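You operate a simulated robot arm through the tools that you are given. There is no shell and no other tool. Be economical: measure what you need, move in short steps, check, and stop when the job is done.

You run a simulated robot arm. Do the job below in one go: nothing can be reset, and whatever is moved stays where it is left.

TASK
Check the black sprung clamp in the jig and sort it.
Fine: latch it with the orange lever, press the yellow plunger, turn the lever back and stand the clamp in the tray that the jig names; turn no wing bolt; leave the other clamps alone.
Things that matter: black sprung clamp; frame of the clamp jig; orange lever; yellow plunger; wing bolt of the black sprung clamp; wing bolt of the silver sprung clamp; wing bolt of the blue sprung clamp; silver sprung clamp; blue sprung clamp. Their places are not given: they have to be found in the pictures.

It is judged by the outcome, as a careful person would: the job done as asked, and still so three seconds after it is handed in. It fails if anything else is knocked over, pushed out of place, dropped, spilled or broken.

THE ROBOT
A 6-joint arm with a two-finger parallel gripper, fixed in place. Base frame: the origin is at the foot of the arm, x ahead of it, y to its left, z up; the work surface is at about z = 0.86. Units: m, degrees, N and s.
With the tool pointing down near the work surface it reaches from about 0.24 to 0.64 m from the base axis. Its first joint turns from -66.0 to 66.0 degrees. Payload 2.7 kg.
The TCP is the grasp point between the finger pads, 0.023 m short of the fingertips. In the tool frame z runs along the fingers and y along their closing line. The gripper opens to 0.094 m. The fingers are 0.038 m wide and 0.01 m thick; the gripper's body (0.054 by 0.096 m) begins 0.039 m behind the TCP.
Orientation is that of the tool frame in the base frame, as a unit quaternion [w, x, y, z]. With the fingers straight down and closing along the base's y, the tool's x points along the base's -x, its y along +y and its z along -z.

THE INTERFACE
- The arm moves only by the tool apply_moves. Its argument "plan" is a list of rows, each a list of 7 numbers: the shift along the base's x, y, z in units of 400 mm (1.0 is 400 mm), then the turn, a rotation vector about the base's x, y, z in units of 60 degrees (1.0 is 60 degrees), then the gripper command, from -1 (shut) to 1 (fully open), values between in proportion. In form: [[x, y, z, ax, ay, az, fingers], ...]. A call has 1 to 10 rows; each row is the pose to reach, as a shift and turn from the pose commanded when the call began. A call with a number of a shift or a turn outside -1 to 1 is refused whole. Rows are played at 5 a second. More than 0.05 m and 8.6 degrees between two rows, or a gripper value outside its range, and nothing of the call is played. A pose out of reach is approached as far as the arm can. The call stops where the force on the tool passes 40 N (or 10 N more than at its start, if that is more) or the arm is blocked; 0.2 s more then pass. The fingers move at their own pace (about 0.045 m/s each) and stop on an object; they squeeze with about 45 N. The grip force told is the motor's: it shows also when the fingers shut on nothing. Time passes only in rows, and 0.2 s behind the last, so rows that repeat a pose let the fingers close. It gives the time, the measured TCP pose, the force on the tool (base axes), the opening and the grip force at its end, in the units of the frame above (readings bear some noise).
- Cameras (640 x 400 px; columns grow to the right, rows downward): "scene" is fixed at [0.085, -0.4383, 1.4209]; the picture's right is [0.68, -0.74, 0.00], its down [-0.37, -0.35, -0.86] and it looks along [0.63, 0.58, -0.51] (base axes); focal length 293 px, centre (320, 200). "wrist" rides on the gripper at [-0.039, 0, -0.044] in the tool frame; the picture's right is [0.00, -1.00, 0.00], its down [0.97, 0.00, -0.24] and it looks along [0.24, 0.00, 0.97] (tool axes); focal length 218 px, centre (320, 200).
- camera(camera): a new picture of that camera. The clock stands still meanwhile.
- pixel_to_xyz(camera, pixels): for up to 12 pixels [column, row] of the newest picture of that camera ("zoom" is the newest enlarged one), the place [x, y, z] in the base frame of the surface seen there, good to about 0.003 m, but the place of the scene camera against the robot may be out by one fixed shift of up to 0.012 m in any direction. The clock stands still meanwhile.
- zoom(camera, box): a new picture of the part [left, top, right, bottom] of that camera's present view, enlarged. The clock stands still meanwhile.
- hand_in(): hands the job in; it is judged then, once.

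Work in short steps. Measure before you move; look again where a grasp or a placing could have gone wrong, and mend it. You have 80 turns and 46 pictures in all, those below and enlarged ones among them. Open the gripper and draw the arm clear of the work before you hand the job in, unless the task says otherwise; then end with one line.

The tools are called after "Emit:" by a JSON object that holds its "method" and its "body". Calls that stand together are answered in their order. apply_moves: Moves the arm, as the interface text tells. Its arguments: {"type":"object","properties":{"plan":{"type":"array"}},"required":["plan"]} The other tools are called the same way: camera (camera) takes a picture; pixel_to_xyz (camera, pixels) gives the place of the surface under pixels of a picture; zoom (camera, box) takes an enlarged picture of a part of a camera's view; hand_in () hands the job in.

At the start:

```text
time_s: 0.0
ee_pos: [0.3519, -0.0702, 1.2782]
tool_rot: [0.001, -0.001, 1.0, 0.0]
ft_force: [-0.7, 0.3, 0.2]
grip_width: 0.0941
grip_force: 0.0
```

scene: 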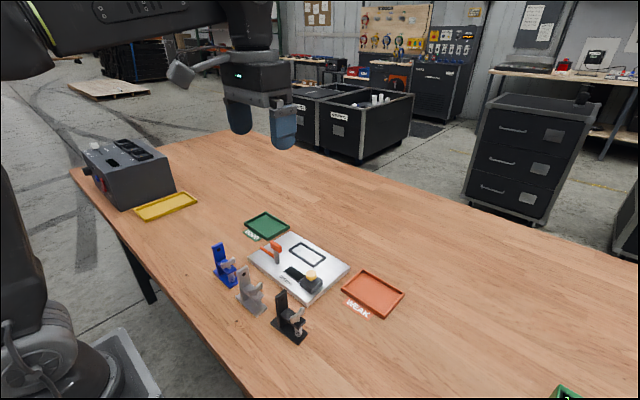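
wrist: 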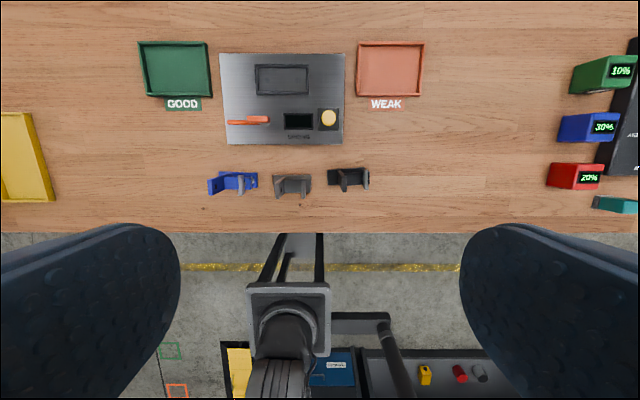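

The pictures show the jig (wrist ~220-345, 53-145), trays GOOD (green) and WEAK (red), and three clamps in front. I enlarge both views to understand the parts.

Emit:
{"method": "zoom", "body": {"camera": "scene", "box": [200, 200, 420, 350]}}

Emit:
{"method": "zoom", "body": {"camera": "wrist", "box": [130, 30, 440, 220]}}

```text
2.67 times, centred on (310, 275) of scene
```

zoom: 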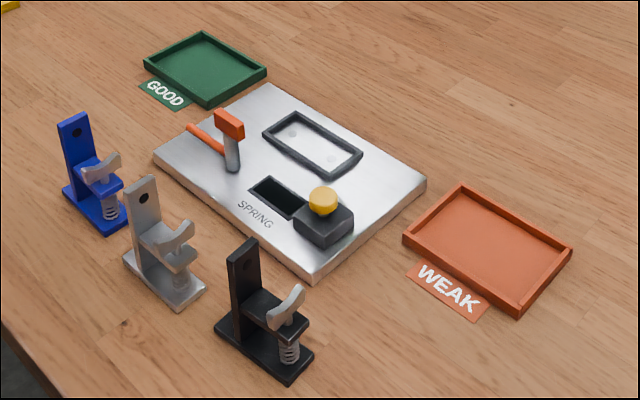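

```text
2.06 times, centred on (285, 125) of wrist
```

zoom: 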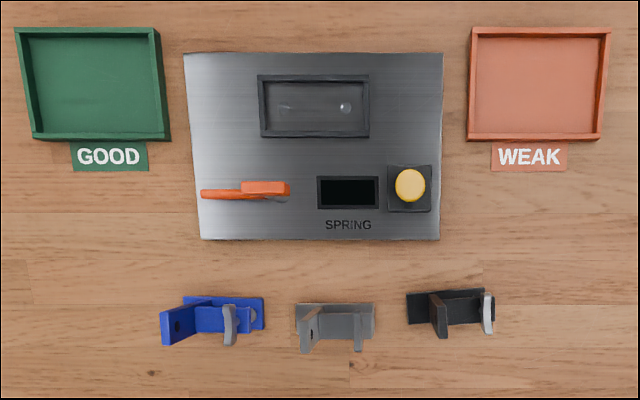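

The frame is the dark rim at zoom (315,107); each clamp has an upright post on one end and the wing bolt on the other. I measure the main points in the wrist zoom.

Emit:
{"method": "pixel_to_xyz", "body": {"camera": "zoom", "pixels": [[409, 295], [415, 320], [487, 292], [441, 332], [433, 300], [486, 325], [260, 78], [368, 78], [260, 134], [368, 134], [265, 188], [410, 185]]}}

Emit:
{"method": "pixel_to_xyz", "body": {"camera": "zoom", "pixels": [[345, 107], [285, 107], [205, 194], [288, 190], [32, 134], [160, 134], [25, 35], [150, 35], [220, 100], [480, 134], [595, 134], [540, 80]]}}

```text
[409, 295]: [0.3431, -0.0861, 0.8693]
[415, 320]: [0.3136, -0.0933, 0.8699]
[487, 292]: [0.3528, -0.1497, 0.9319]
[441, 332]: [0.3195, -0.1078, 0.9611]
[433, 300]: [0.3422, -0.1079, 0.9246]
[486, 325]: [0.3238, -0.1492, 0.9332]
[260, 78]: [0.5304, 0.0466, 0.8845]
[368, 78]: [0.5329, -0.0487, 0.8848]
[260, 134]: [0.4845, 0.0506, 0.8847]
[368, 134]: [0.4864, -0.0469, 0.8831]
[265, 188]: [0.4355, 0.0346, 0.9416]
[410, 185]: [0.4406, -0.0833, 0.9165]
```

```text
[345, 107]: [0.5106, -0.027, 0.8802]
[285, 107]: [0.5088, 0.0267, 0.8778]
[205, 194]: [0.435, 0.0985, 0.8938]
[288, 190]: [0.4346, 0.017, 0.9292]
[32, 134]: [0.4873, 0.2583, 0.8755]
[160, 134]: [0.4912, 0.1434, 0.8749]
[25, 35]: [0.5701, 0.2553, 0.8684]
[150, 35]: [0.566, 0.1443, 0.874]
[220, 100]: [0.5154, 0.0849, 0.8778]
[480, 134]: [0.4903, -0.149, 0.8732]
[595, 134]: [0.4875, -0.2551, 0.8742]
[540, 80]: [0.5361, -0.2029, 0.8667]
```

Now I lower above the black clamp for a close look.

Emit:
{"method": "apply_moves", "body": {"plan": [[0.005, -0.025, -0.1, 0, 0, 0, 1], [0.01, -0.05, -0.2, 0, 0, 0, 1], [0.015, -0.075, -0.3, 0, 0, 0, 1], [0.02, -0.1, -0.395, 0, 0, 0, 1], [0.02, -0.1, -0.395, 0, 0, 0, 1]]}}

Emit:
{"method": "camera", "body": {"camera": "wrist"}}

Emit:
{"method": "zoom", "body": {"camera": "scene", "box": [250, 270, 330, 350]}}

```text
time_s: 1.2
ee_pos: [0.3598, -0.1108, 1.1206]
tool_rot: [0.001, -0.001, 1.0, -0.001]
ft_force: [0.8, -0.2, -0.5]
grip_width: 0.0942
grip_force: 0.0
```

```text
41 pictures are left
```

wrist: 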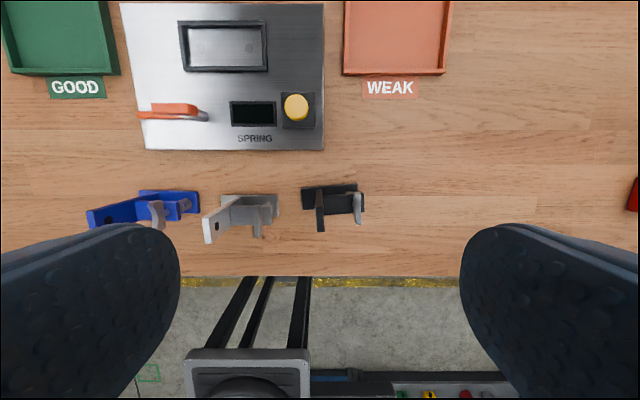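

```text
5.00 times, centred on (290, 310) of scene
```

zoom: 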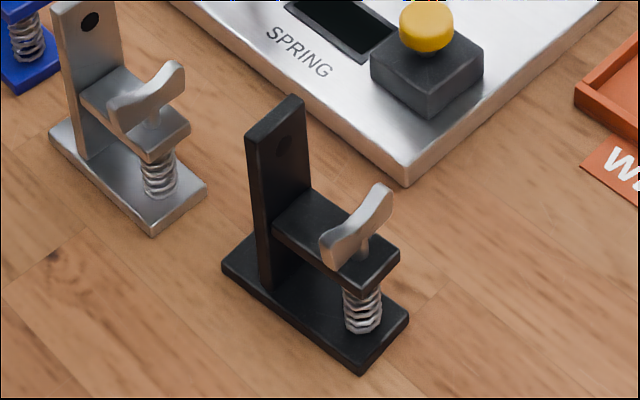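

The post is a thin plate across y with the wing bolt on its -y side. I enlarge the wrist view to measure post, shelf and wing.

Emit:
{"method": "zoom", "body": {"camera": "wrist", "box": [190, 165, 390, 255]}}

```text
3.20 times, centred on (290, 210) of wrist
```

zoom: 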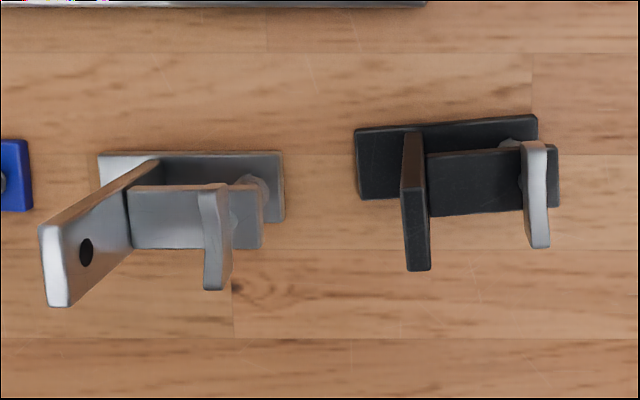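

Emit:
{"method": "pixel_to_xyz", "body": {"camera": "zoom", "pixels": [[408, 190], [426, 190], [410, 265], [428, 265], [440, 160], [440, 205], [530, 150], [540, 240], [362, 135], [362, 192], [530, 122], [222, 280]]}}

Emit:
{"method": "pixel_to_xyz", "body": {"camera": "zoom", "pixels": [[405, 150], [550, 195], [210, 200], [205, 280], [230, 200], [275, 165], [280, 215], [416, 200], [418, 262]]}}

```text
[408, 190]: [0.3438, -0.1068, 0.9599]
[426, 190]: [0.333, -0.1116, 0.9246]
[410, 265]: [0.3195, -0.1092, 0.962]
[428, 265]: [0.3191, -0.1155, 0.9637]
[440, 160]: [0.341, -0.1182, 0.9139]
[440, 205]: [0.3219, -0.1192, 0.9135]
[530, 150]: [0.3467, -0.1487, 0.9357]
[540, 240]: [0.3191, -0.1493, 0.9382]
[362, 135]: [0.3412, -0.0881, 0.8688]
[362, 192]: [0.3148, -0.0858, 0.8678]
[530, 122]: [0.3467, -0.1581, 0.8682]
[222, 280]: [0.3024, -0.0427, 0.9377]
```

```text
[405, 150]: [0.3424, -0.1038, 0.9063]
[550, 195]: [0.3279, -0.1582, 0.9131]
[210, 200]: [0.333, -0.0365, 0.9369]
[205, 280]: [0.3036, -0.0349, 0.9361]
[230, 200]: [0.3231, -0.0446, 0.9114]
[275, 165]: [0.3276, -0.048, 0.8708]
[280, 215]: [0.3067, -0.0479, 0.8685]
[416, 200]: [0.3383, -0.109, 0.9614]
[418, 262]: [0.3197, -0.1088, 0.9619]
```

Post centre is about (0.332,-0.110), top 0.962, shelf 0.914, yaw about +4.5°. Before grasping I look closely at the jig's lever and frame from above.

Emit:
{"method": "apply_moves", "body": {"plan": [[0.06, 0.09, 0, 0, 0, 0, 1], [0.12, 0.18, 0, 0, 0, 0, 1], [0.18, 0.27, 0, 0, 0, 0, 1], [0.24, 0.32, 0, 0, 0, 0, 1], [0.24, 0.32, 0, 0, 0, 0, 1]]}}

Emit:
{"method": "camera", "body": {"camera": "wrist"}}

Emit:
{"method": "zoom", "body": {"camera": "scene", "box": [250, 225, 350, 300]}}

```text
time_s: 2.4
ee_pos: [0.4555, 0.0177, 1.1201]
tool_rot: [0.0, 0.0, 1.0, 0.0]
ft_force: [-0.2, -0.5, 0.6]
grip_width: 0.094
grip_force: 0.0
```

```text
38 pictures are left
```

wrist: 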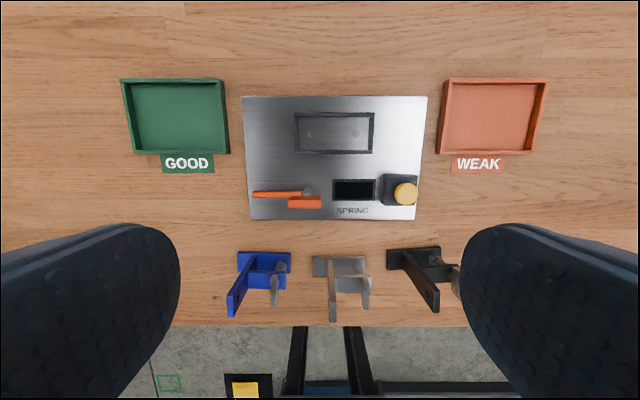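

```text
5.33 times, centred on (300, 262) of scene
```

zoom: 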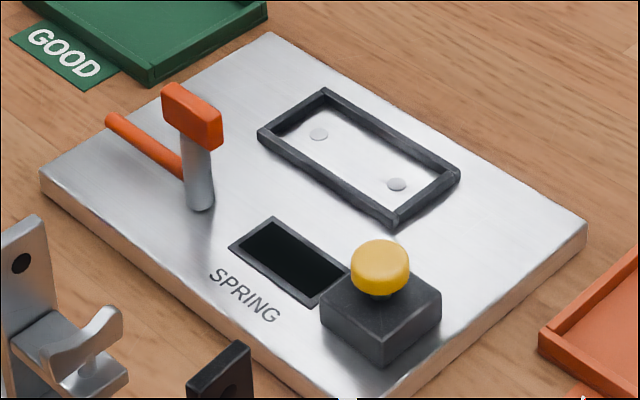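

I zoom the wrist view on the jig to measure lever parts, shaft, plunger and the frame's inner edges.

Emit:
{"method": "zoom", "body": {"camera": "wrist", "box": [240, 90, 430, 225]}}

```text
2.96 times, centred on (335, 158) of wrist
```

zoom: 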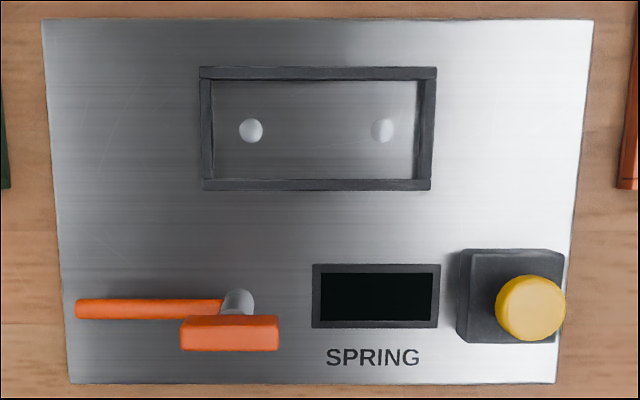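

Emit:
{"method": "pixel_to_xyz", "body": {"camera": "zoom", "pixels": [[80, 309], [220, 306], [236, 300], [182, 335], [277, 330], [230, 320], [230, 349], [531, 305], [465, 255], [560, 255], [565, 345], [150, 308]]}}

Emit:
{"method": "pixel_to_xyz", "body": {"camera": "zoom", "pixels": [[214, 84], [418, 84], [214, 176], [416, 176], [251, 131], [382, 130], [315, 72], [315, 184], [206, 130], [425, 130], [315, 130], [200, 250]]}}

```text
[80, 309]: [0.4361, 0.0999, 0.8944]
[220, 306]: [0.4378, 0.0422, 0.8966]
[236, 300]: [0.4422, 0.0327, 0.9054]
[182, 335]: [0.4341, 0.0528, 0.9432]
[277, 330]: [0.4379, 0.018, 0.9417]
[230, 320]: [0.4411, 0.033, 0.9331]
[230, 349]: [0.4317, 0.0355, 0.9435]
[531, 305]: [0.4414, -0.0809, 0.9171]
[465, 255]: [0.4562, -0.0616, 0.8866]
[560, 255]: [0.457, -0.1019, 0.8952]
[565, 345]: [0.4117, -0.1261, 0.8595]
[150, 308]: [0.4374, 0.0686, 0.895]
```

```text
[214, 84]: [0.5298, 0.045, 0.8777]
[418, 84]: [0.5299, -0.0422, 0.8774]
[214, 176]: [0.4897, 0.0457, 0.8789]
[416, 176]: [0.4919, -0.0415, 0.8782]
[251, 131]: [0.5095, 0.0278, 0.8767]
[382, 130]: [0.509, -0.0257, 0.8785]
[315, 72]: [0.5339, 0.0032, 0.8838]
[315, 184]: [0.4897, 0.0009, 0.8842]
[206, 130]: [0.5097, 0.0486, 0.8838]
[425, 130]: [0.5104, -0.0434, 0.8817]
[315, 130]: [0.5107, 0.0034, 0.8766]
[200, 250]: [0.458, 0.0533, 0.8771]
```

The frame pocket spans x 0.490–0.530, y 0.045 to -0.042, floor 0.877; the lever shaft is at about (0.436,0.035) with a T-knob on top and a latch arm (z 0.895) that will swing to +x over the base's +y end, so the post stays on the +y side. I move above the black clamp's post, turned 4.5°, gripper partly open.

Emit:
{"method": "apply_moves", "body": {"plan": [[-0.06, -0.064, -0.04, 0, 0, 0.015, 0.3], [-0.12, -0.128, -0.08, 0, 0, 0.03, 0], [-0.18, -0.191, -0.12, 0, 0, 0.045, -0.2], [-0.24, -0.255, -0.16, 0, 0, 0.06, -0.36], [-0.309, -0.319, -0.2, 0, 0, 0.075, -0.36], [-0.309, -0.319, -0.2, 0, 0, 0.075, -0.36], [-0.309, -0.319, -0.2, 0, 0, 0.075, -0.36]]}}

Emit:
{"method": "camera", "body": {"camera": "wrist"}}

```text
time_s: 4.0
ee_pos: [0.3307, -0.1108, 1.04]
tool_rot: [0.002, -0.04, 0.999, 0.001]
ft_force: [0.1, 0.2, -0.3]
grip_width: 0.0302
grip_force: 0.2
```

```text
35 pictures are left
```

wrist: 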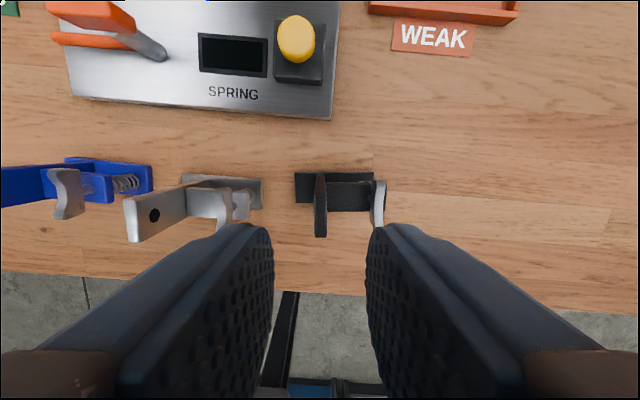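

The post sits at column 320 between the fingers and the base is level in the picture, so yaw fits. I descend to TCP z 0.945.

Emit:
{"method": "apply_moves", "body": {"plan": [[0.002, 0.001, -0.08, 0, 0, 0, -0.36], [0.003, 0.001, -0.15, 0, 0, 0, -0.36], [0.003, 0.001, -0.2, 0, 0, 0, -0.36], [0.003, 0.001, -0.2375, 0, 0, 0, -0.36], [0.003, 0.001, -0.2375, 0, 0, 0, -0.36]]}}

Emit:
{"method": "zoom", "body": {"camera": "scene", "box": [230, 230, 350, 350]}}

```text
time_s: 5.2
ee_pos: [0.3332, -0.1094, 0.9446]
tool_rot: [0.001, -0.04, 0.999, 0.001]
ft_force: [0.0, -0.2, 0.3]
grip_width: 0.03
grip_force: 0.1
```

```text
3.33 times, centred on (290, 290) of scene
```

zoom: 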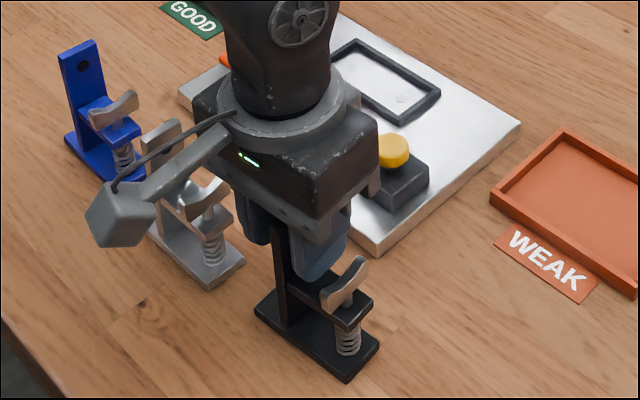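

The fingers straddle the post clear of the wing. I also check where the box on the stalk at zoom (120,215) is, since it could hit things later, and close the fingers.

Emit:
{"method": "pixel_to_xyz", "body": {"camera": "zoom", "pixels": [[120, 225], [95, 240], [145, 230], [125, 190], [190, 165], [290, 220]]}}

Emit:
{"method": "apply_moves", "body": {"plan": [[0, 0, 0, 0, 0, 0, -1], [0, 0, 0, 0, 0, 0, -1], [0, 0, 0, 0, 0, 0, -1], [0, 0, 0, 0, 0, 0, -1]]}}

```text
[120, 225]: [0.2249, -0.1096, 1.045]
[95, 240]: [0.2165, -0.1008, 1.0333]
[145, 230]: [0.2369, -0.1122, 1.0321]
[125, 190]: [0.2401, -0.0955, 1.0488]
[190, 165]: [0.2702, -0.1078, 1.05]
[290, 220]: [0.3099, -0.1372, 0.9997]
```

```text
time_s: 6.2
ee_pos: [0.3329, -0.1092, 0.9441]
tool_rot: [0.001, -0.041, 0.999, 0.001]
ft_force: [-0.7, 0.0, 0.5]
grip_width: 0.0079
grip_force: 44.9
```

Grip holds (opening 7.9 mm, 45 N). I lift straight up by 0.095 m.

Emit:
{"method": "apply_moves", "body": {"plan": [[0, 0, 0.03, 0, 0, 0, -1], [0, 0, 0.08, 0, 0, 0, -1], [0, 0, 0.16, 0, 0, 0, -1], [0, 0, 0.24, 0, 0, 0, -1], [0, 0, 0.24, 0, 0, 0, -1]]}}

Emit:
{"method": "camera", "body": {"camera": "wrist"}}

```text
time_s: 7.4
ee_pos: [0.3329, -0.1093, 1.0408]
tool_rot: [0.001, -0.04, 0.999, 0.0]
ft_force: [0.8, 0.1, -2.5]
grip_width: 0.0075
grip_force: 44.6
```

```text
33 pictures are left
```

wrist: 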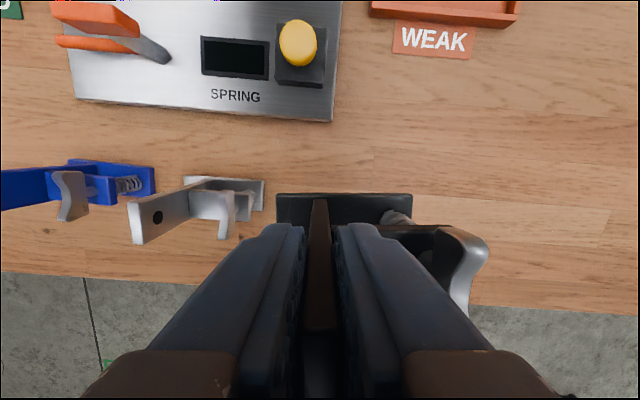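

Clamp is held level; I measure its base's front edge corners (277,195) and (412,195) against the TCP.

Emit:
{"method": "pixel_to_xyz", "body": {"camera": "wrist", "pixels": [[279, 197], [410, 196], [279, 222], [345, 196], [300, 215]]}}

```text
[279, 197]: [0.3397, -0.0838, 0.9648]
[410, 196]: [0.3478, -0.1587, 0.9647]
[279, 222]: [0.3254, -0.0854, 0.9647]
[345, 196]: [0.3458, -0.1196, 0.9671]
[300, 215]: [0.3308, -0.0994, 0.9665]
```

Base centre is about (-0.0035,-0.012) from the TCP. I carry the clamp over the pocket, squaring it to yaw ≈1°.

Emit:
{"method": "apply_moves", "body": {"plan": [[0.04, 0.03, 0.03, 0, 0, -0.008, -1], [0.12, 0.08, 0.04, 0, 0, -0.018, -1], [0.21, 0.143, 0.04, 0, 0, -0.029, -1], [0.3, 0.204, 0.04, 0, 0, -0.04, -1], [0.39, 0.265, 0.04, 0, 0, -0.05, -1], [0.4515, 0.307, 0.02, 0, 0, -0.058, -1], [0.4515, 0.307, 0.0, 0, 0, -0.058, -1], [0.4515, 0.307, 0.0, 0, 0, -0.058, -1]]}}

Emit:
{"method": "camera", "body": {"camera": "wrist"}}

```text
time_s: 9.2
ee_pos: [0.5139, 0.0147, 1.041]
tool_rot: [0.001, -0.009, 1.0, 0.0]
ft_force: [0.4, -0.5, -2.3]
grip_width: 0.0076
grip_force: 44.9
```

```text
32 pictures are left
```

wrist: 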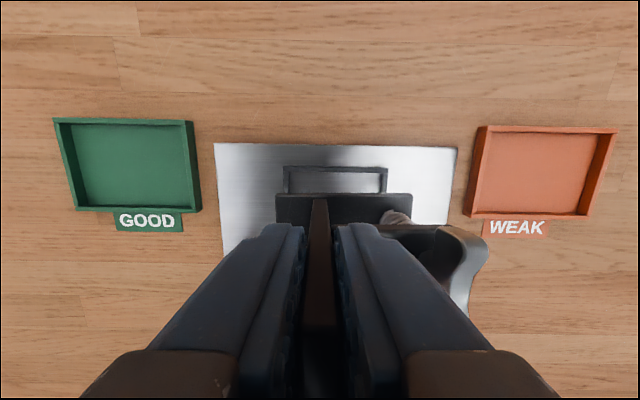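

I measure the frame's far corners (285,168),(386,168) and the held base's front corners in the same picture.

Emit:
{"method": "pixel_to_xyz", "body": {"camera": "wrist", "pixels": [[286, 169], [386, 169], [279, 197], [410, 196], [292, 175], [380, 175], [336, 169]]}}

```text
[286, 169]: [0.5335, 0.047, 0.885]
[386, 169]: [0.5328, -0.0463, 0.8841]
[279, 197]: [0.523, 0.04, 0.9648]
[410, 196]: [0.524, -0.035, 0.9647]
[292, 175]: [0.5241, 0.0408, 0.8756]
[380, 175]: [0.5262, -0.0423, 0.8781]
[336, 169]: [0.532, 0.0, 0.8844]
```

Base centre is within ~1.5 mm of the pocket centre. I descend to just above the floor.

Emit:
{"method": "apply_moves", "body": {"plan": [[0, -0.003, -0.07, 0, 0, 0, -1], [0, -0.003, -0.13, 0, 0, 0, -1], [0, -0.003, -0.165, 0, 0, 0, -1], [0, -0.003, -0.185, 0, 0, 0, -1], [0, -0.003, -0.185, 0, 0, 0, -1]]}}

Emit:
{"method": "zoom", "body": {"camera": "scene", "box": [250, 210, 350, 300]}}

```text
time_s: 10.4
ee_pos: [0.5133, 0.013, 0.9676]
tool_rot: [0.001, -0.01, 1.0, 0.0]
ft_force: [0.7, 0.0, -1.7]
grip_width: 0.0077
grip_force: 45.3
```

```text
4.44 times, centred on (300, 255) of scene
```

zoom: 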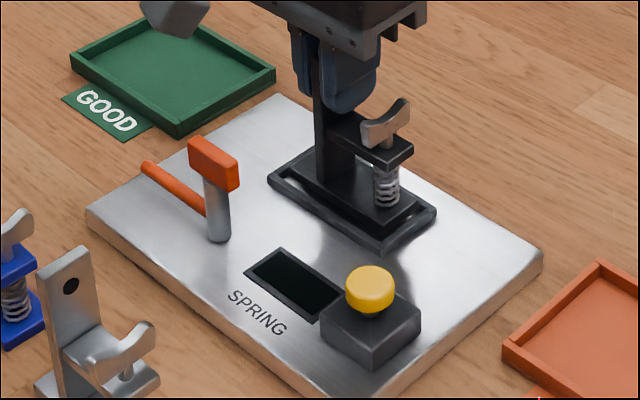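

The base is inside the rim. I lower the last 6 mm gently.

Emit:
{"method": "apply_moves", "body": {"plan": [[0, 0, -0.005, 0, 0, 0, -1], [0, 0, -0.01, 0, 0, 0, -1], [0, 0, -0.015, 0, 0, 0, -1], [0, 0, -0.015, 0, 0, 0, -1]]}}

```text
time_s: 11.4
ee_pos: [0.5124, 0.0128, 0.9613]
tool_rot: [0.002, -0.01, 1.0, 0.0]
ft_force: [-0.3, 0.4, -2.2]
grip_width: 0.0079
grip_force: 45.0
```

Not yet in contact (force unchanged); I go down in 1 mm steps.

Emit:
{"method": "apply_moves", "body": {"plan": [[0, 0, -0.0025, 0, 0, 0, -1], [0, 0, -0.005, 0, 0, 0, -1], [0, 0, -0.005, 0, 0, 0, -1]]}}

```text
time_s: 12.2
ee_pos: [0.5145, 0.012, 0.9614]
tool_rot: [0.003, -0.01, 1.0, 0.0]
ft_force: [-6.4, 2.4, 20.6]
grip_width: 0.0081
grip_force: 44.7
```

Contact: the base stands on the floor (20 N up). I ease back 1.5 mm and open the fingers to ~30 mm.

Emit:
{"method": "apply_moves", "body": {"plan": [[0, 0, 0.004, 0, 0, 0, -1], [0, 0, 0.004, 0, 0, 0, -0.7], [0, 0, 0.004, 0, 0, 0, -0.36], [0, 0, 0.004, 0, 0, 0, -0.36]]}}

Emit:
{"method": "zoom", "body": {"camera": "scene", "box": [250, 210, 350, 300]}}

```text
time_s: 13.2
ee_pos: [0.5143, 0.0108, 0.9607]
tool_rot: [0.001, -0.01, 1.0, 0.0]
ft_force: [0.5, -0.2, -0.2]
grip_width: 0.0301
grip_force: 0.1
```

```text
4.44 times, centred on (300, 255) of scene
```

zoom: 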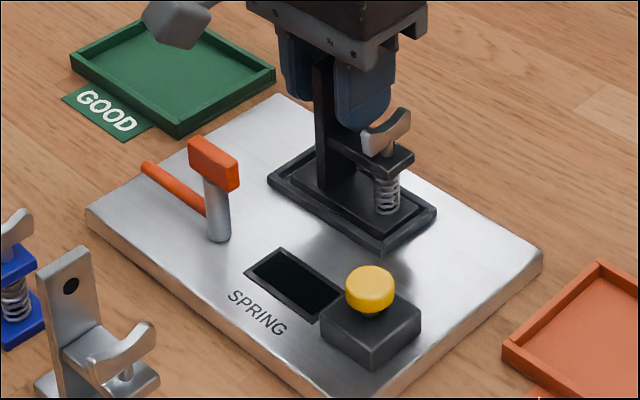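

Seated inside the rim. I rise, then turn the gripper toward +90° above the lever knob.

Emit:
{"method": "apply_moves", "body": {"plan": [[0, 0, 0.1, 0, 0, 0, -0.36], [0, 0, 0.2, 0, 0, 0, -0.36], [0, 0, 0.25, 0, 0, 0.13, -0.36], [-0.03, 0.01, 0.25, 0, 0, 0.27, -0.36], [-0.06, 0.02, 0.25, 0, 0, 0.41, -0.36], [-0.09, 0.03, 0.25, 0, 0, 0.55, -0.36], [-0.12, 0.04, 0.25, 0, 0, 0.69, -0.36], [-0.15, 0.05, 0.25, 0, 0, 0.83, -0.36], [-0.18, 0.06, 0.25, 0, 0, 0.97, -0.36]]}}

```text
time_s: 15.2
ee_pos: [0.4424, 0.0369, 1.0609]
tool_rot: [0.002, -0.496, 0.869, 0.0]
ft_force: [-0.2, -1.0, -0.6]
grip_width: 0.0302
grip_force: 0.1
```

Turned ~60°; I complete the turn to ~90.5° and look.

Emit:
{"method": "apply_moves", "body": {"plan": [[-0.005, 0, 0, 0, 0, 0.13, -0.36], [-0.01, -0.002, 0, 0, 0, 0.26, -0.36], [-0.016, -0.004, 0, 0, 0, 0.39, -0.36], [-0.016, -0.004, 0, 0, 0, 0.52, -0.36], [-0.016, -0.004, 0, 0, 0, 0.52, -0.36]]}}

Emit:
{"method": "camera", "body": {"camera": "wrist"}}

```text
time_s: 16.4
ee_pos: [0.4346, 0.0353, 1.0608]
tool_rot: [-0.002, 0.711, -0.704, -0.001]
ft_force: [0.4, -0.3, -0.2]
grip_width: 0.03
grip_force: 0.1
```

```text
29 pictures are left
```

wrist: 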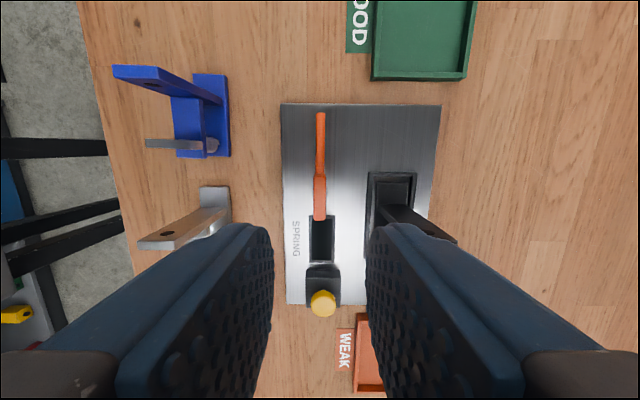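

The knob (column 319, row ~195) is centred and aligned. I descend to TCP z 0.948 and close.

Emit:
{"method": "apply_moves", "body": {"plan": [[0, 0, -0.1, 0, 0, 0, -0.36], [0, 0, -0.2, 0, 0, 0, -0.36], [0, 0, -0.25, 0, 0, 0, -0.36], [0, 0, -0.285, 0, 0, 0, -0.36], [0, 0, -0.285, 0, 0, 0, -0.36], [0, 0, -0.285, 0, 0, 0, -1], [0, 0, -0.285, 0, 0, 0, -1], [0, 0, -0.285, 0, 0, 0, -1]]}}

Emit:
{"method": "zoom", "body": {"camera": "scene", "box": [240, 200, 360, 310]}}

```text
time_s: 18.2
ee_pos: [0.4366, 0.0359, 0.9477]
tool_rot: [0.0, 0.709, -0.705, -0.002]
ft_force: [-1.3, -1.0, -3.8]
grip_width: 0.0099
grip_force: 45.0
```

```text
3.64 times, centred on (300, 255) of scene
```

zoom: 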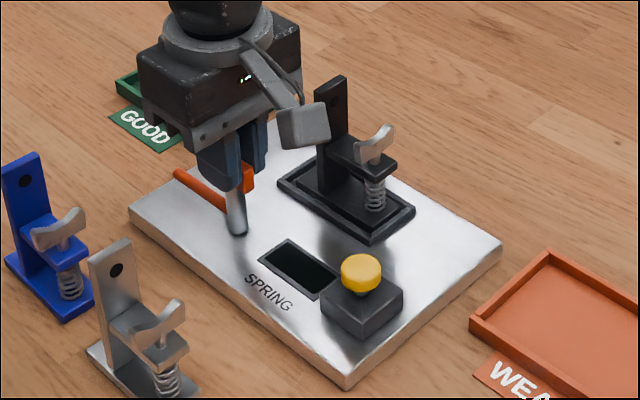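

Knob is gripped (9.9 mm). I turn it clockwise (arm +y → +x) 60° in small steps.

Emit:
{"method": "apply_moves", "body": {"plan": [[0, 0, 0, 0, 0, -0.1, -1], [0, 0, 0, 0, 0, -0.2, -1], [0, 0, 0, 0, 0, -0.3, -1], [0, 0, 0, 0, 0, -0.4, -1], [0, 0, 0, 0, 0, -0.52, -1], [0, 0, 0, 0, 0, -0.64, -1], [0, 0, 0, 0, 0, -0.76, -1], [0, 0, 0, 0, 0, -0.88, -1], [0, 0, 0, 0, 0, -1, -1]]}}

Emit:
{"method": "zoom", "body": {"camera": "scene", "box": [240, 200, 360, 310]}}

```text
time_s: 20.2
ee_pos: [0.4365, 0.0354, 0.9475]
tool_rot: [0.002, -0.262, 0.965, 0.0]
ft_force: [3.9, -4.0, 2.1]
grip_width: 0.0097
grip_force: 44.5
```

```text
3.64 times, centred on (300, 255) of scene
```

zoom: 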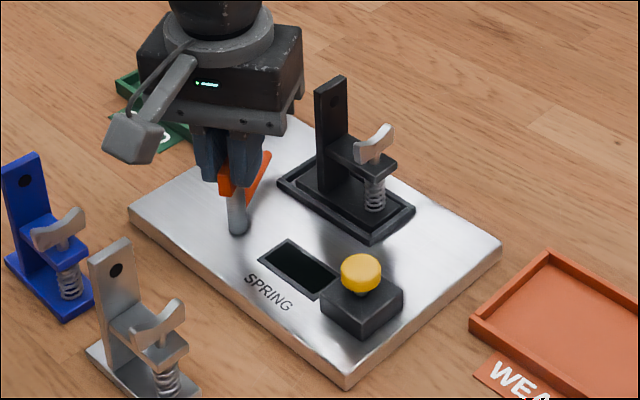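

The arm follows and swings toward the clamp's base. I continue another 30°.

Emit:
{"method": "apply_moves", "body": {"plan": [[0, 0, 0, 0, 0, -0.1, -1], [0, 0, 0, 0, 0, -0.2, -1], [0, 0, 0, 0, 0, -0.3, -1], [0, 0, 0, 0, 0, -0.4, -1], [0, 0, 0, 0, 0, -0.5, -1], [0, 0, 0, 0, 0, -0.5, -1]]}}

Emit:
{"method": "zoom", "body": {"camera": "scene", "box": [240, 200, 360, 310]}}

Emit:
{"method": "camera", "body": {"camera": "wrist"}}

```text
time_s: 21.6
ee_pos: [0.4371, 0.034, 0.9475]
tool_rot: [0.001, -0.003, 1.0, 0.0]
ft_force: [9.1, -14.4, -0.2]
grip_width: 0.0101
grip_force: 45.1
```

```text
3.64 times, centred on (300, 255) of scene
```

zoom: 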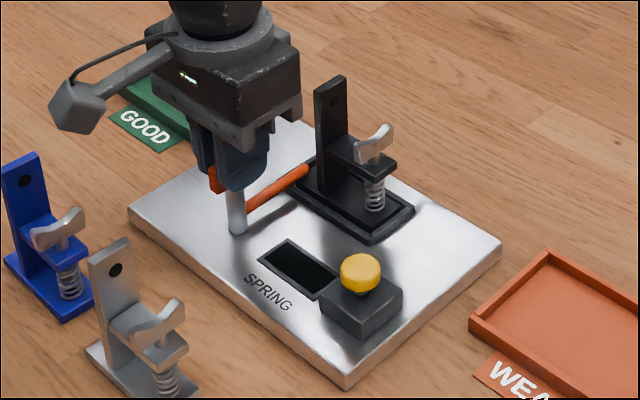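

```text
25 pictures are left
```

wrist: 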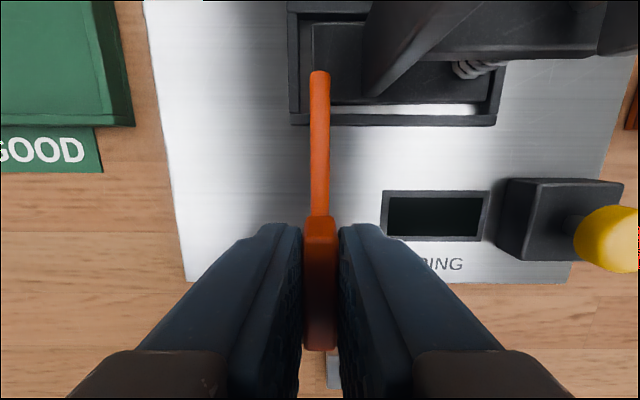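

The arm now lies over the base's +y end (wrist (320,75)). I nudge a few degrees further to feel whether it is at its stop.

Emit:
{"method": "apply_moves", "body": {"plan": [[0, 0, 0, 0, 0, -0.04, -1], [0, 0, 0, 0, 0, -0.04, -1]]}}

```text
time_s: 22.2
ee_pos: [0.4367, 0.0327, 0.9479]
tool_rot: [0.001, 0.015, 1.0, -0.002]
ft_force: [6.5, -16.6, 0.9]
grip_width: 0.0101
grip_force: 45.4
```

Force rises a little, consistent with a stop. I release and look from above whether the lever stays.

Emit:
{"method": "apply_moves", "body": {"plan": [[0, 0, 0, 0, 0, 0, -1], [0, 0, 0, 0, 0, 0, -0.6], [0, 0, 0, 0, 0, 0, -0.36], [0, 0, 0.06, 0, 0, 0, -0.36], [0, 0, 0.16, 0, 0, 0, -0.36], [0, 0, 0.28, 0, 0, 0, -0.36], [0, 0, 0.36, 0, 0, 0, -0.36]]}}

Emit:
{"method": "camera", "body": {"camera": "wrist"}}

```text
time_s: 23.8
ee_pos: [0.4364, 0.0352, 1.091]
tool_rot: [0.001, 0.017, 1.0, 0.0]
ft_force: [-0.7, -0.2, 0.8]
grip_width: 0.0303
grip_force: 0.0
```

```text
24 pictures are left
```

wrist: 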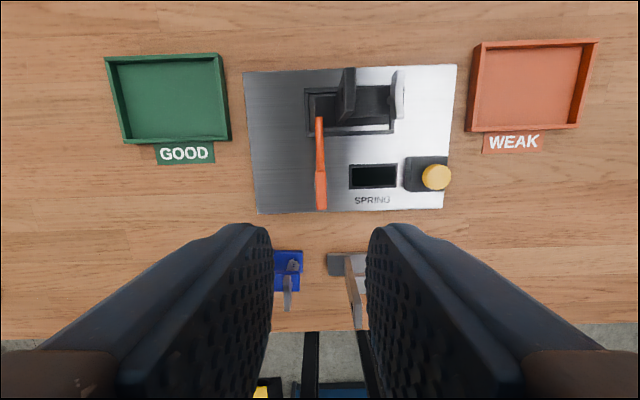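

The lever stays turned. I measure the plunger top at (436,177) and the arm against the base.

Emit:
{"method": "pixel_to_xyz", "body": {"camera": "wrist", "pixels": [[436, 177], [423, 177], [449, 177], [436, 166], [436, 188], [320, 122], [321, 200], [310, 110], [316, 100], [374, 176]]}}

```text
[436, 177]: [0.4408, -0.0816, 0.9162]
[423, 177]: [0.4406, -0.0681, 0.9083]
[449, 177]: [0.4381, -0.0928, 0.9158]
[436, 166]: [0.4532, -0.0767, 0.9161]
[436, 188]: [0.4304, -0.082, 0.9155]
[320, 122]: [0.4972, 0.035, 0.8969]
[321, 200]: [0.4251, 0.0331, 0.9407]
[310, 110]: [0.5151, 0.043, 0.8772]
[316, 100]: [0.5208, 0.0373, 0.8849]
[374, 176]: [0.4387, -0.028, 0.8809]
```

Plunger centre is about (0.441,-0.081), top 0.916. I move over it with closed fingers to z 0.955.

Emit:
{"method": "apply_moves", "body": {"plan": [[0.006, -0.1, 0, 0, 0, 0, -1], [0.011, -0.2, 0, 0, 0, 0.01, -1], [0.011, -0.29, 0, 0, 0, 0.03, -1], [0.011, -0.29, -0.12, 0, 0, 0.03, -1], [0.011, -0.29, -0.24, 0, 0, 0.03, -1], [0.011, -0.29, -0.34, 0, 0, 0.03, -1], [0.011, -0.29, -0.34, 0, 0, 0.03, -1]]}}

Emit:
{"method": "zoom", "body": {"camera": "scene", "box": [250, 210, 360, 310]}}

```text
time_s: 25.4
ee_pos: [0.4396, -0.0822, 0.9539]
tool_rot: [0.002, 0.001, 1.0, 0.0]
ft_force: [-1.1, 0.7, 0.1]
grip_width: 0.0
grip_force: 42.9
```

```text
4.00 times, centred on (305, 260) of scene
```

zoom: 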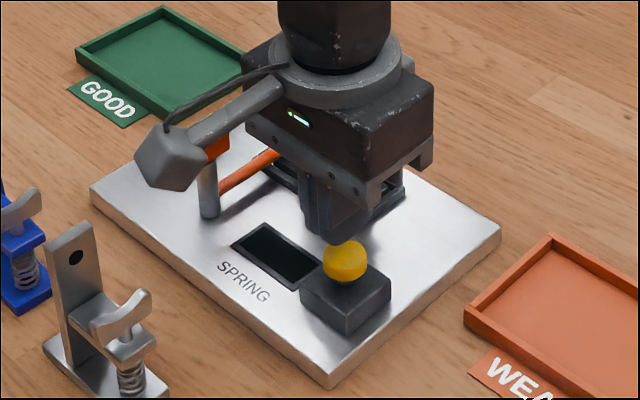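

Fingertips are right above the plunger. I press down in small steps, until ~8 mm of travel or the force stop.

Emit:
{"method": "apply_moves", "body": {"plan": [[0, 0, -0.025, 0, 0, 0, -1], [0, 0, -0.035, 0, 0, 0, -1], [0, 0, -0.041, 0, 0, 0, -1], [0, 0, -0.047, 0, 0, 0, -1], [0, 0, -0.053, 0, 0, 0, -1], [0, 0, -0.058, 0, 0, 0, -1], [0, 0, -0.058, 0, 0, 0, -1], [0, 0, -0.058, 0, 0, 0, -1]]}}

Emit:
{"method": "zoom", "body": {"camera": "scene", "box": [250, 210, 360, 310]}}

```text
time_s: 27.2
ee_pos: [0.4384, -0.0803, 0.9311]
tool_rot: [0.001, 0.001, 1.0, -0.001]
ft_force: [0.8, 0.0, 3.8]
grip_width: 0.0
grip_force: 42.4
```

```text
4.00 times, centred on (305, 260) of scene
```

zoom: 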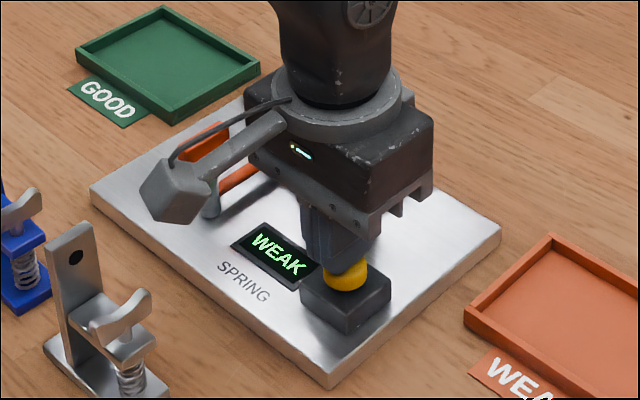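

The display reads WEAK. I rise off the plunger and check that the reading stays.

Emit:
{"method": "apply_moves", "body": {"plan": [[0, 0, 0.06, 0, 0, 0, -1], [0, 0, 0.18, 0, 0, 0, -1], [0, 0, 0.3, 0, 0, 0, -0.36], [-0.006, 0.1, 0.4, 0, 0, 0, -0.36], [-0.009, 0.2, 0.4, 0, 0, -0.02, -0.36], [-0.007, 0.29, 0.4, 0, 0, -0.033, -0.36], [-0.007, 0.29, 0.4, 0, 0, -0.033, -0.36]]}}

Emit:
{"method": "camera", "body": {"camera": "wrist"}}

```text
refused: row 4 steps farther than a row can; nothing moved
```

```text
21 pictures are left
```

wrist: 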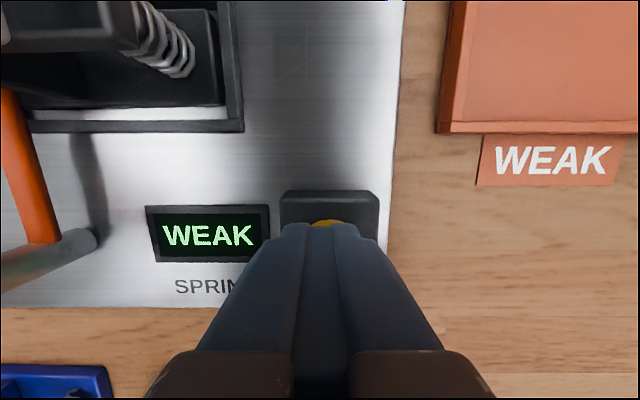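

That step was too large; repeated with smaller ones, ending above the lever knob.

Emit:
{"method": "apply_moves", "body": {"plan": [[0, 0, 0.06, 0, 0, 0, -1], [0, 0, 0.17, 0, 0, 0, -1], [0, 0, 0.28, 0, 0, 0, -0.36], [-0.003, 0, 0.36, 0, 0, 0, -0.36], [-0.006, 0.1, 0.36, 0, 0, 0, -0.36], [-0.006, 0.2, 0.36, 0, 0, -0.01, -0.36], [-0.006, 0.29, 0.36, 0, 0, -0.02, -0.36], [-0.006, 0.29, 0.36, 0, 0, -0.02, -0.36]]}}

Emit:
{"method": "camera", "body": {"camera": "wrist"}}

```text
time_s: 29.0
ee_pos: [0.4388, 0.0351, 1.074]
tool_rot: [0.002, 0.011, 1.0, 0.0]
ft_force: [-0.9, -0.4, 0.0]
grip_width: 0.0302
grip_force: 0.1
```

```text
20 pictures are left
```

wrist: 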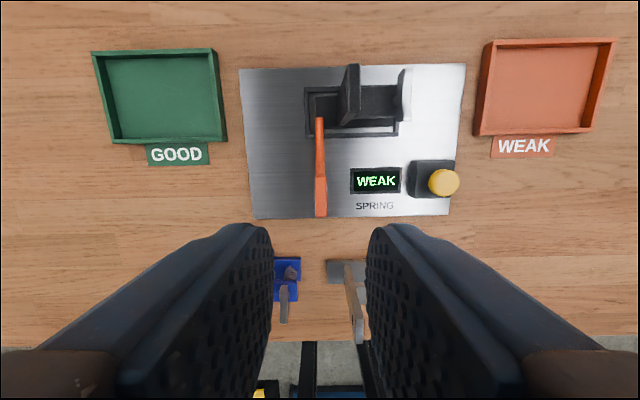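

WEAK stays lit; the knob at (320,195) is centred between the fingers. I descend and grip it.

Emit:
{"method": "apply_moves", "body": {"plan": [[-0.003, 0, -0.1, 0, 0, 0, -0.36], [-0.006, 0, -0.2, 0, 0, 0, -0.36], [-0.006, 0, -0.27, 0, 0, 0, -0.36], [-0.006, 0, -0.316, 0, 0, 0, -0.36], [-0.006, 0, -0.316, 0, 0, 0, -0.36], [-0.006, 0, -0.316, 0, 0, 0, -1], [-0.006, 0, -0.316, 0, 0, 0, -1], [-0.006, 0, -0.316, 0, 0, 0, -1]]}}

```text
time_s: 30.8
ee_pos: [0.4351, 0.0337, 0.9482]
tool_rot: [0.001, 0.011, 1.0, 0.0]
ft_force: [0.0, -8.6, -6.3]
grip_width: 0.0097
grip_force: 44.9
```

Gripped. I turn back counter-clockwise 60°.

Emit:
{"method": "apply_moves", "body": {"plan": [[-0.004, 0, -0.316, 0, 0, 0.1, -1], [-0.002, 0, -0.316, 0, 0, 0.2, -1]]}}

```text
refused: row 1 steps farther than a row can; nothing moved
```

The z shift there was a slip (shifts count from the present pose); corrected to zero.

Emit:
{"method": "apply_moves", "body": {"plan": [[0.001, 0.001, 0, 0, 0, 0.1, -1], [0.002, 0.002, 0, 0, 0, 0.2, -1], [0.002, 0.002, 0, 0, 0, 0.3, -1], [0.002, 0.002, 0, 0, 0, 0.4, -1], [0.002, 0.002, 0, 0, 0, 0.52, -1], [0.002, 0.002, 0, 0, 0, 0.64, -1], [0.002, 0.002, 0, 0, 0, 0.76, -1], [0.002, 0.002, 0, 0, 0, 0.88, -1], [0.002, 0.002, 0, 0, 0, 1, -1]]}}

Emit:
{"method": "zoom", "body": {"camera": "scene", "box": [240, 200, 360, 310]}}

```text
time_s: 32.8
ee_pos: [0.4347, 0.0332, 0.9489]
tool_rot: [-0.003, -0.491, 0.871, 0.002]
ft_force: [-10.1, -25.0, -5.1]
grip_width: 0.0101
grip_force: 45.3
```

```text
3.64 times, centred on (300, 255) of scene
```

zoom: 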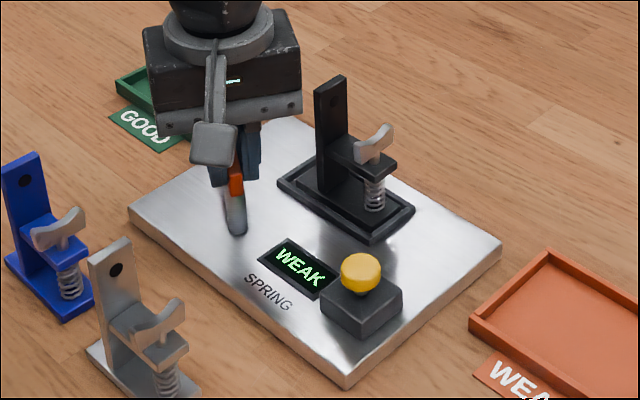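

The arm swings back; side force -25 N comes from gripping slightly off the shaft axis, so I shift the TCP about 2.5 mm toward -y and finish the turn (~31°).

Emit:
{"method": "apply_moves", "body": {"plan": [[-0.002, -0.006, 0, 0, 0, 0, -1], [-0.002, -0.006, 0, 0, 0, 0.1, -1], [-0.001, -0.007, 0, 0, 0, 0.2, -1], [0, -0.007, 0, 0, 0, 0.3, -1], [0, -0.008, 0, 0, 0, 0.4, -1], [0, -0.008, 0, 0, 0, 0.5, -1], [0, -0.008, 0, 0, 0, 0.52, -1], [0, -0.008, 0, 0, 0, 0.52, -1]]}}

Emit:
{"method": "zoom", "body": {"camera": "scene", "box": [240, 200, 360, 310]}}

```text
time_s: 34.6
ee_pos: [0.435, 0.0339, 0.949]
tool_rot: [0.001, -0.707, 0.707, 0.004]
ft_force: [-14.5, 20.8, -13.6]
grip_width: 0.0099
grip_force: 45.4
```

```text
3.64 times, centred on (300, 255) of scene
```

zoom: 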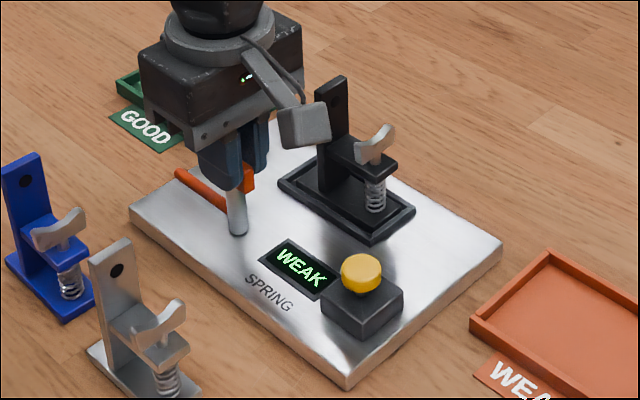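

Lever is back where it started (handle end at (178,173) as before). I nudge 1.5° more onto its stop, release, and rise.

Emit:
{"method": "apply_moves", "body": {"plan": [[0, 0.004, 0, 0, 0, 0.025, -1], [0, 0.004, 0, 0, 0, 0.025, -1], [0, 0.004, 0, 0, 0, 0.025, -0.6], [0, 0.004, 0, 0, 0, 0.025, -0.3], [0, 0.004, 0, 0, 0, 0.025, -0.3], [0, 0.004, 0.06, 0, 0, 0, -0.3], [0, 0.004, 0.16, 0, 0, 0, -0.3], [0, 0.004, 0.26, 0, 0, 0, -0.3], [0, 0.004, 0.3, 0, 0, 0, -0.3]]}}

Emit:
{"method": "camera", "body": {"camera": "wrist"}}

```text
time_s: 36.6
ee_pos: [0.4368, 0.0348, 1.0702]
tool_rot: [0.0, -0.707, 0.708, 0.001]
ft_force: [-0.4, 0.3, 0.2]
grip_width: 0.0328
grip_force: 0.1
```

```text
17 pictures are left
```

wrist: 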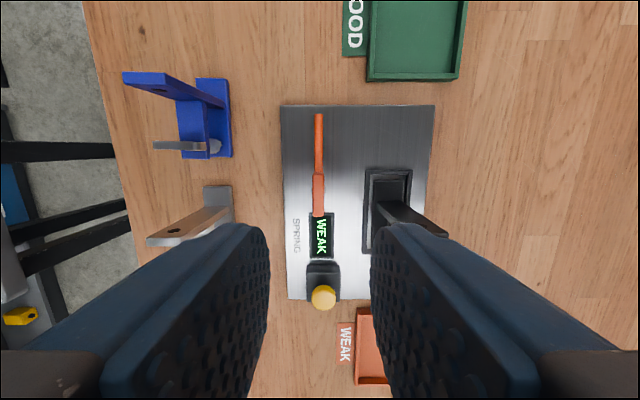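

Lever is back and the arm clear. I turn the gripper back toward yaw 0 while moving over the black clamp's post.

Emit:
{"method": "apply_moves", "body": {"plan": [[0.02, -0.006, 0.02, 0, 0, -0.13, -0.36], [0.04, -0.012, 0.02, 0, 0, -0.26, -0.36], [0.06, -0.018, 0.02, 0, 0, -0.39, -0.36], [0.08, -0.024, 0.02, 0, 0, -0.52, -0.36], [0.1, -0.03, 0.02, 0, 0, -0.65, -0.36], [0.12, -0.036, 0.02, 0, 0, -0.78, -0.36], [0.15, -0.045, 0.02, 0, 0, -0.91, -0.36], [0.18, -0.055, 0.02, 0, 0, -1.0, -0.36]]}}

Emit:
{"method": "apply_moves", "body": {"plan": [[0.003, -0.001, 0, 0, 0, -0.12, -0.36], [0.008, -0.002, 0, 0, 0, -0.24, -0.36], [0.013, -0.003, 0, 0, 0, -0.36, -0.36], [0.013, -0.003, 0, 0, 0, -0.48, -0.36], [0.013, -0.003, 0, 0, 0, -0.48, -0.36]]}}

Emit:
{"method": "camera", "body": {"camera": "wrist"}}

```text
time_s: 38.4
ee_pos: [0.5079, 0.0118, 1.0777]
tool_rot: [0.002, -0.256, 0.967, 0.0]
ft_force: [1.0, 0.2, 0.5]
grip_width: 0.0302
grip_force: 0.0
```

```text
time_s: 39.6
ee_pos: [0.514, 0.0102, 1.0765]
tool_rot: [0.001, -0.008, 1.0, 0.0]
ft_force: [0.7, 0.5, 0.0]
grip_width: 0.0302
grip_force: 0.1
```

```text
16 pictures are left
```

wrist: 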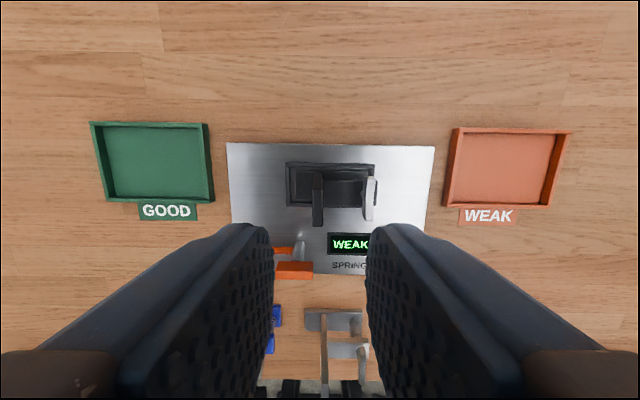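

The post top is near (317,215); I measure it, the wing, and the WEAK tray's floor corners.

Emit:
{"method": "pixel_to_xyz", "body": {"camera": "wrist", "pixels": [[317, 195], [317, 222], [314, 210], [322, 210], [369, 195], [373, 185], [460, 137], [556, 140], [456, 197], [541, 198], [502, 165], [300, 180]]}}

```text
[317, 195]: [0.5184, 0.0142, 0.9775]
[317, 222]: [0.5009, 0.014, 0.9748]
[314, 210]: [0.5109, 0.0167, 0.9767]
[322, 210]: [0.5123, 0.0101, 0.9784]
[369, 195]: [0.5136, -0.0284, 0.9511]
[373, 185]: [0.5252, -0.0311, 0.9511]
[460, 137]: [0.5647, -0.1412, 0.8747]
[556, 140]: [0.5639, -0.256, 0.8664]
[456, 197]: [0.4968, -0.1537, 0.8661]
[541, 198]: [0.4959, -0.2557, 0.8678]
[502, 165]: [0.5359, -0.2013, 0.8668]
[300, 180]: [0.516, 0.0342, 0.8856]
```

Post centre ~(0.513,0.0133). I shift +3 mm in y, descend to z 0.961 and close.

Emit:
{"method": "apply_moves", "body": {"plan": [[0, 0.007, -0.09, 0, 0, 0, -0.36], [0, 0.007, -0.18, 0, 0, 0, -0.36], [0, 0.007, -0.25, 0, 0, 0, -0.36], [0, 0.007, -0.289, 0, 0, 0, -0.36], [0, 0.007, -0.289, 0, 0, 0, -0.36], [0, 0.007, -0.289, 0, 0, 0, -1], [0, 0.007, -0.289, 0, 0, 0, -1], [0, 0.007, -0.289, 0, 0, 0, -1]]}}

```text
time_s: 41.4
ee_pos: [0.5121, 0.0132, 0.9619]
tool_rot: [0.001, -0.009, 1.0, 0.0]
ft_force: [1.1, 1.0, 0.1]
grip_width: 0.0079
grip_force: 45.0
```

Gripped. I lift 70 mm and carry the clamp to above the WEAK tray (centre ≈ (0.531,-0.202)).

Emit:
{"method": "apply_moves", "body": {"plan": [[0, 0, 0.04, 0, 0, 0, -1], [0, 0, 0.1, 0, 0, 0, -1], [0, 0, 0.175, 0, 0, 0, -1], [0.01, -0.1, 0.175, 0, 0, 0, -1], [0.02, -0.2, 0.175, 0, 0, 0, -1], [0.03, -0.3, 0.175, 0, 0, 0, -1], [0.04, -0.4, 0.175, 0, 0, 0, -1], [0.05, -0.508, 0.175, 0, 0, 0, -1], [0.05, -0.508, 0.175, 0, 0, 0, -1]]}}

Emit:
{"method": "camera", "body": {"camera": "wrist"}}

```text
time_s: 43.4
ee_pos: [0.5323, -0.1919, 1.0306]
tool_rot: [0.002, -0.009, 1.0, 0.001]
ft_force: [0.3, 0.0, -2.0]
grip_width: 0.0079
grip_force: 45.3
```

```text
15 pictures are left
```

wrist: 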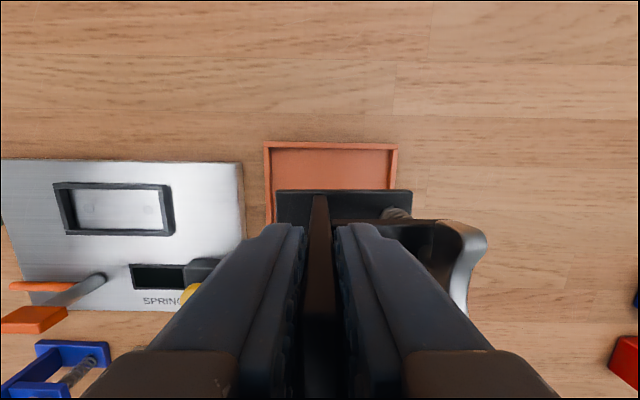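

Emit:
{"method": "pixel_to_xyz", "body": {"camera": "wrist", "pixels": [[267, 146], [394, 147], [273, 155], [388, 155], [279, 193], [410, 193], [267, 185], [330, 193]]}}

```text
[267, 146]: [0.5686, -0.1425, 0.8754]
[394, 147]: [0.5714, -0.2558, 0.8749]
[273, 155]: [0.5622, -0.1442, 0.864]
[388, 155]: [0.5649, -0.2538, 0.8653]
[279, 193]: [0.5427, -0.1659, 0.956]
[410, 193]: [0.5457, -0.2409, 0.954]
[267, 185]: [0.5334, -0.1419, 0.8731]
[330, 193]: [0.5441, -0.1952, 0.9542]
```

The base (y -0.165…-0.242, front x 0.545) is well inside the tray (y -0.145…-0.253, x to 0.564). I lower to near the floor.

Emit:
{"method": "apply_moves", "body": {"plan": [[0, 0, -0.08, 0, 0, 0, -1], [0, 0, -0.14, 0, 0, 0, -1], [0, 0, -0.175, 0, 0, 0, -1], [0, 0, -0.188, 0, 0, 0, -1], [0, 0, -0.193, 0, 0, 0, -1], [0, 0, -0.196, 0, 0, 0, -1], [0, 0, -0.196, 0, 0, 0, -1]]}}

```text
time_s: 45.0
ee_pos: [0.533, -0.19, 0.9524]
tool_rot: [0.002, -0.009, 1.0, 0.0]
ft_force: [-0.6, 0.1, -1.7]
grip_width: 0.0078
grip_force: 44.4
```

No contact yet; 1 mm steps down.

Emit:
{"method": "apply_moves", "body": {"plan": [[0, 0, -0.0025, 0, 0, 0, -1], [0, 0, -0.005, 0, 0, 0, -1], [0, 0, -0.005, 0, 0, 0, -1]]}}

```text
time_s: 45.8
ee_pos: [0.5336, -0.1903, 0.9516]
tool_rot: [0.001, -0.009, 1.0, 0.0]
ft_force: [0.5, 0.2, -2.4]
grip_width: 0.0076
grip_force: 44.7
```

Emit:
{"method": "apply_moves", "body": {"plan": [[0, 0, -0.0025, 0, 0, 0, -1], [0, 0, -0.005, 0, 0, 0, -1], [0, 0, -0.005, 0, 0, 0, -1]]}}

```text
time_s: 46.6
ee_pos: [0.5336, -0.1904, 0.9495]
tool_rot: [0.001, -0.009, 1.0, 0.001]
ft_force: [-1.4, 0.7, 5.7]
grip_width: 0.0079
grip_force: 44.7
```

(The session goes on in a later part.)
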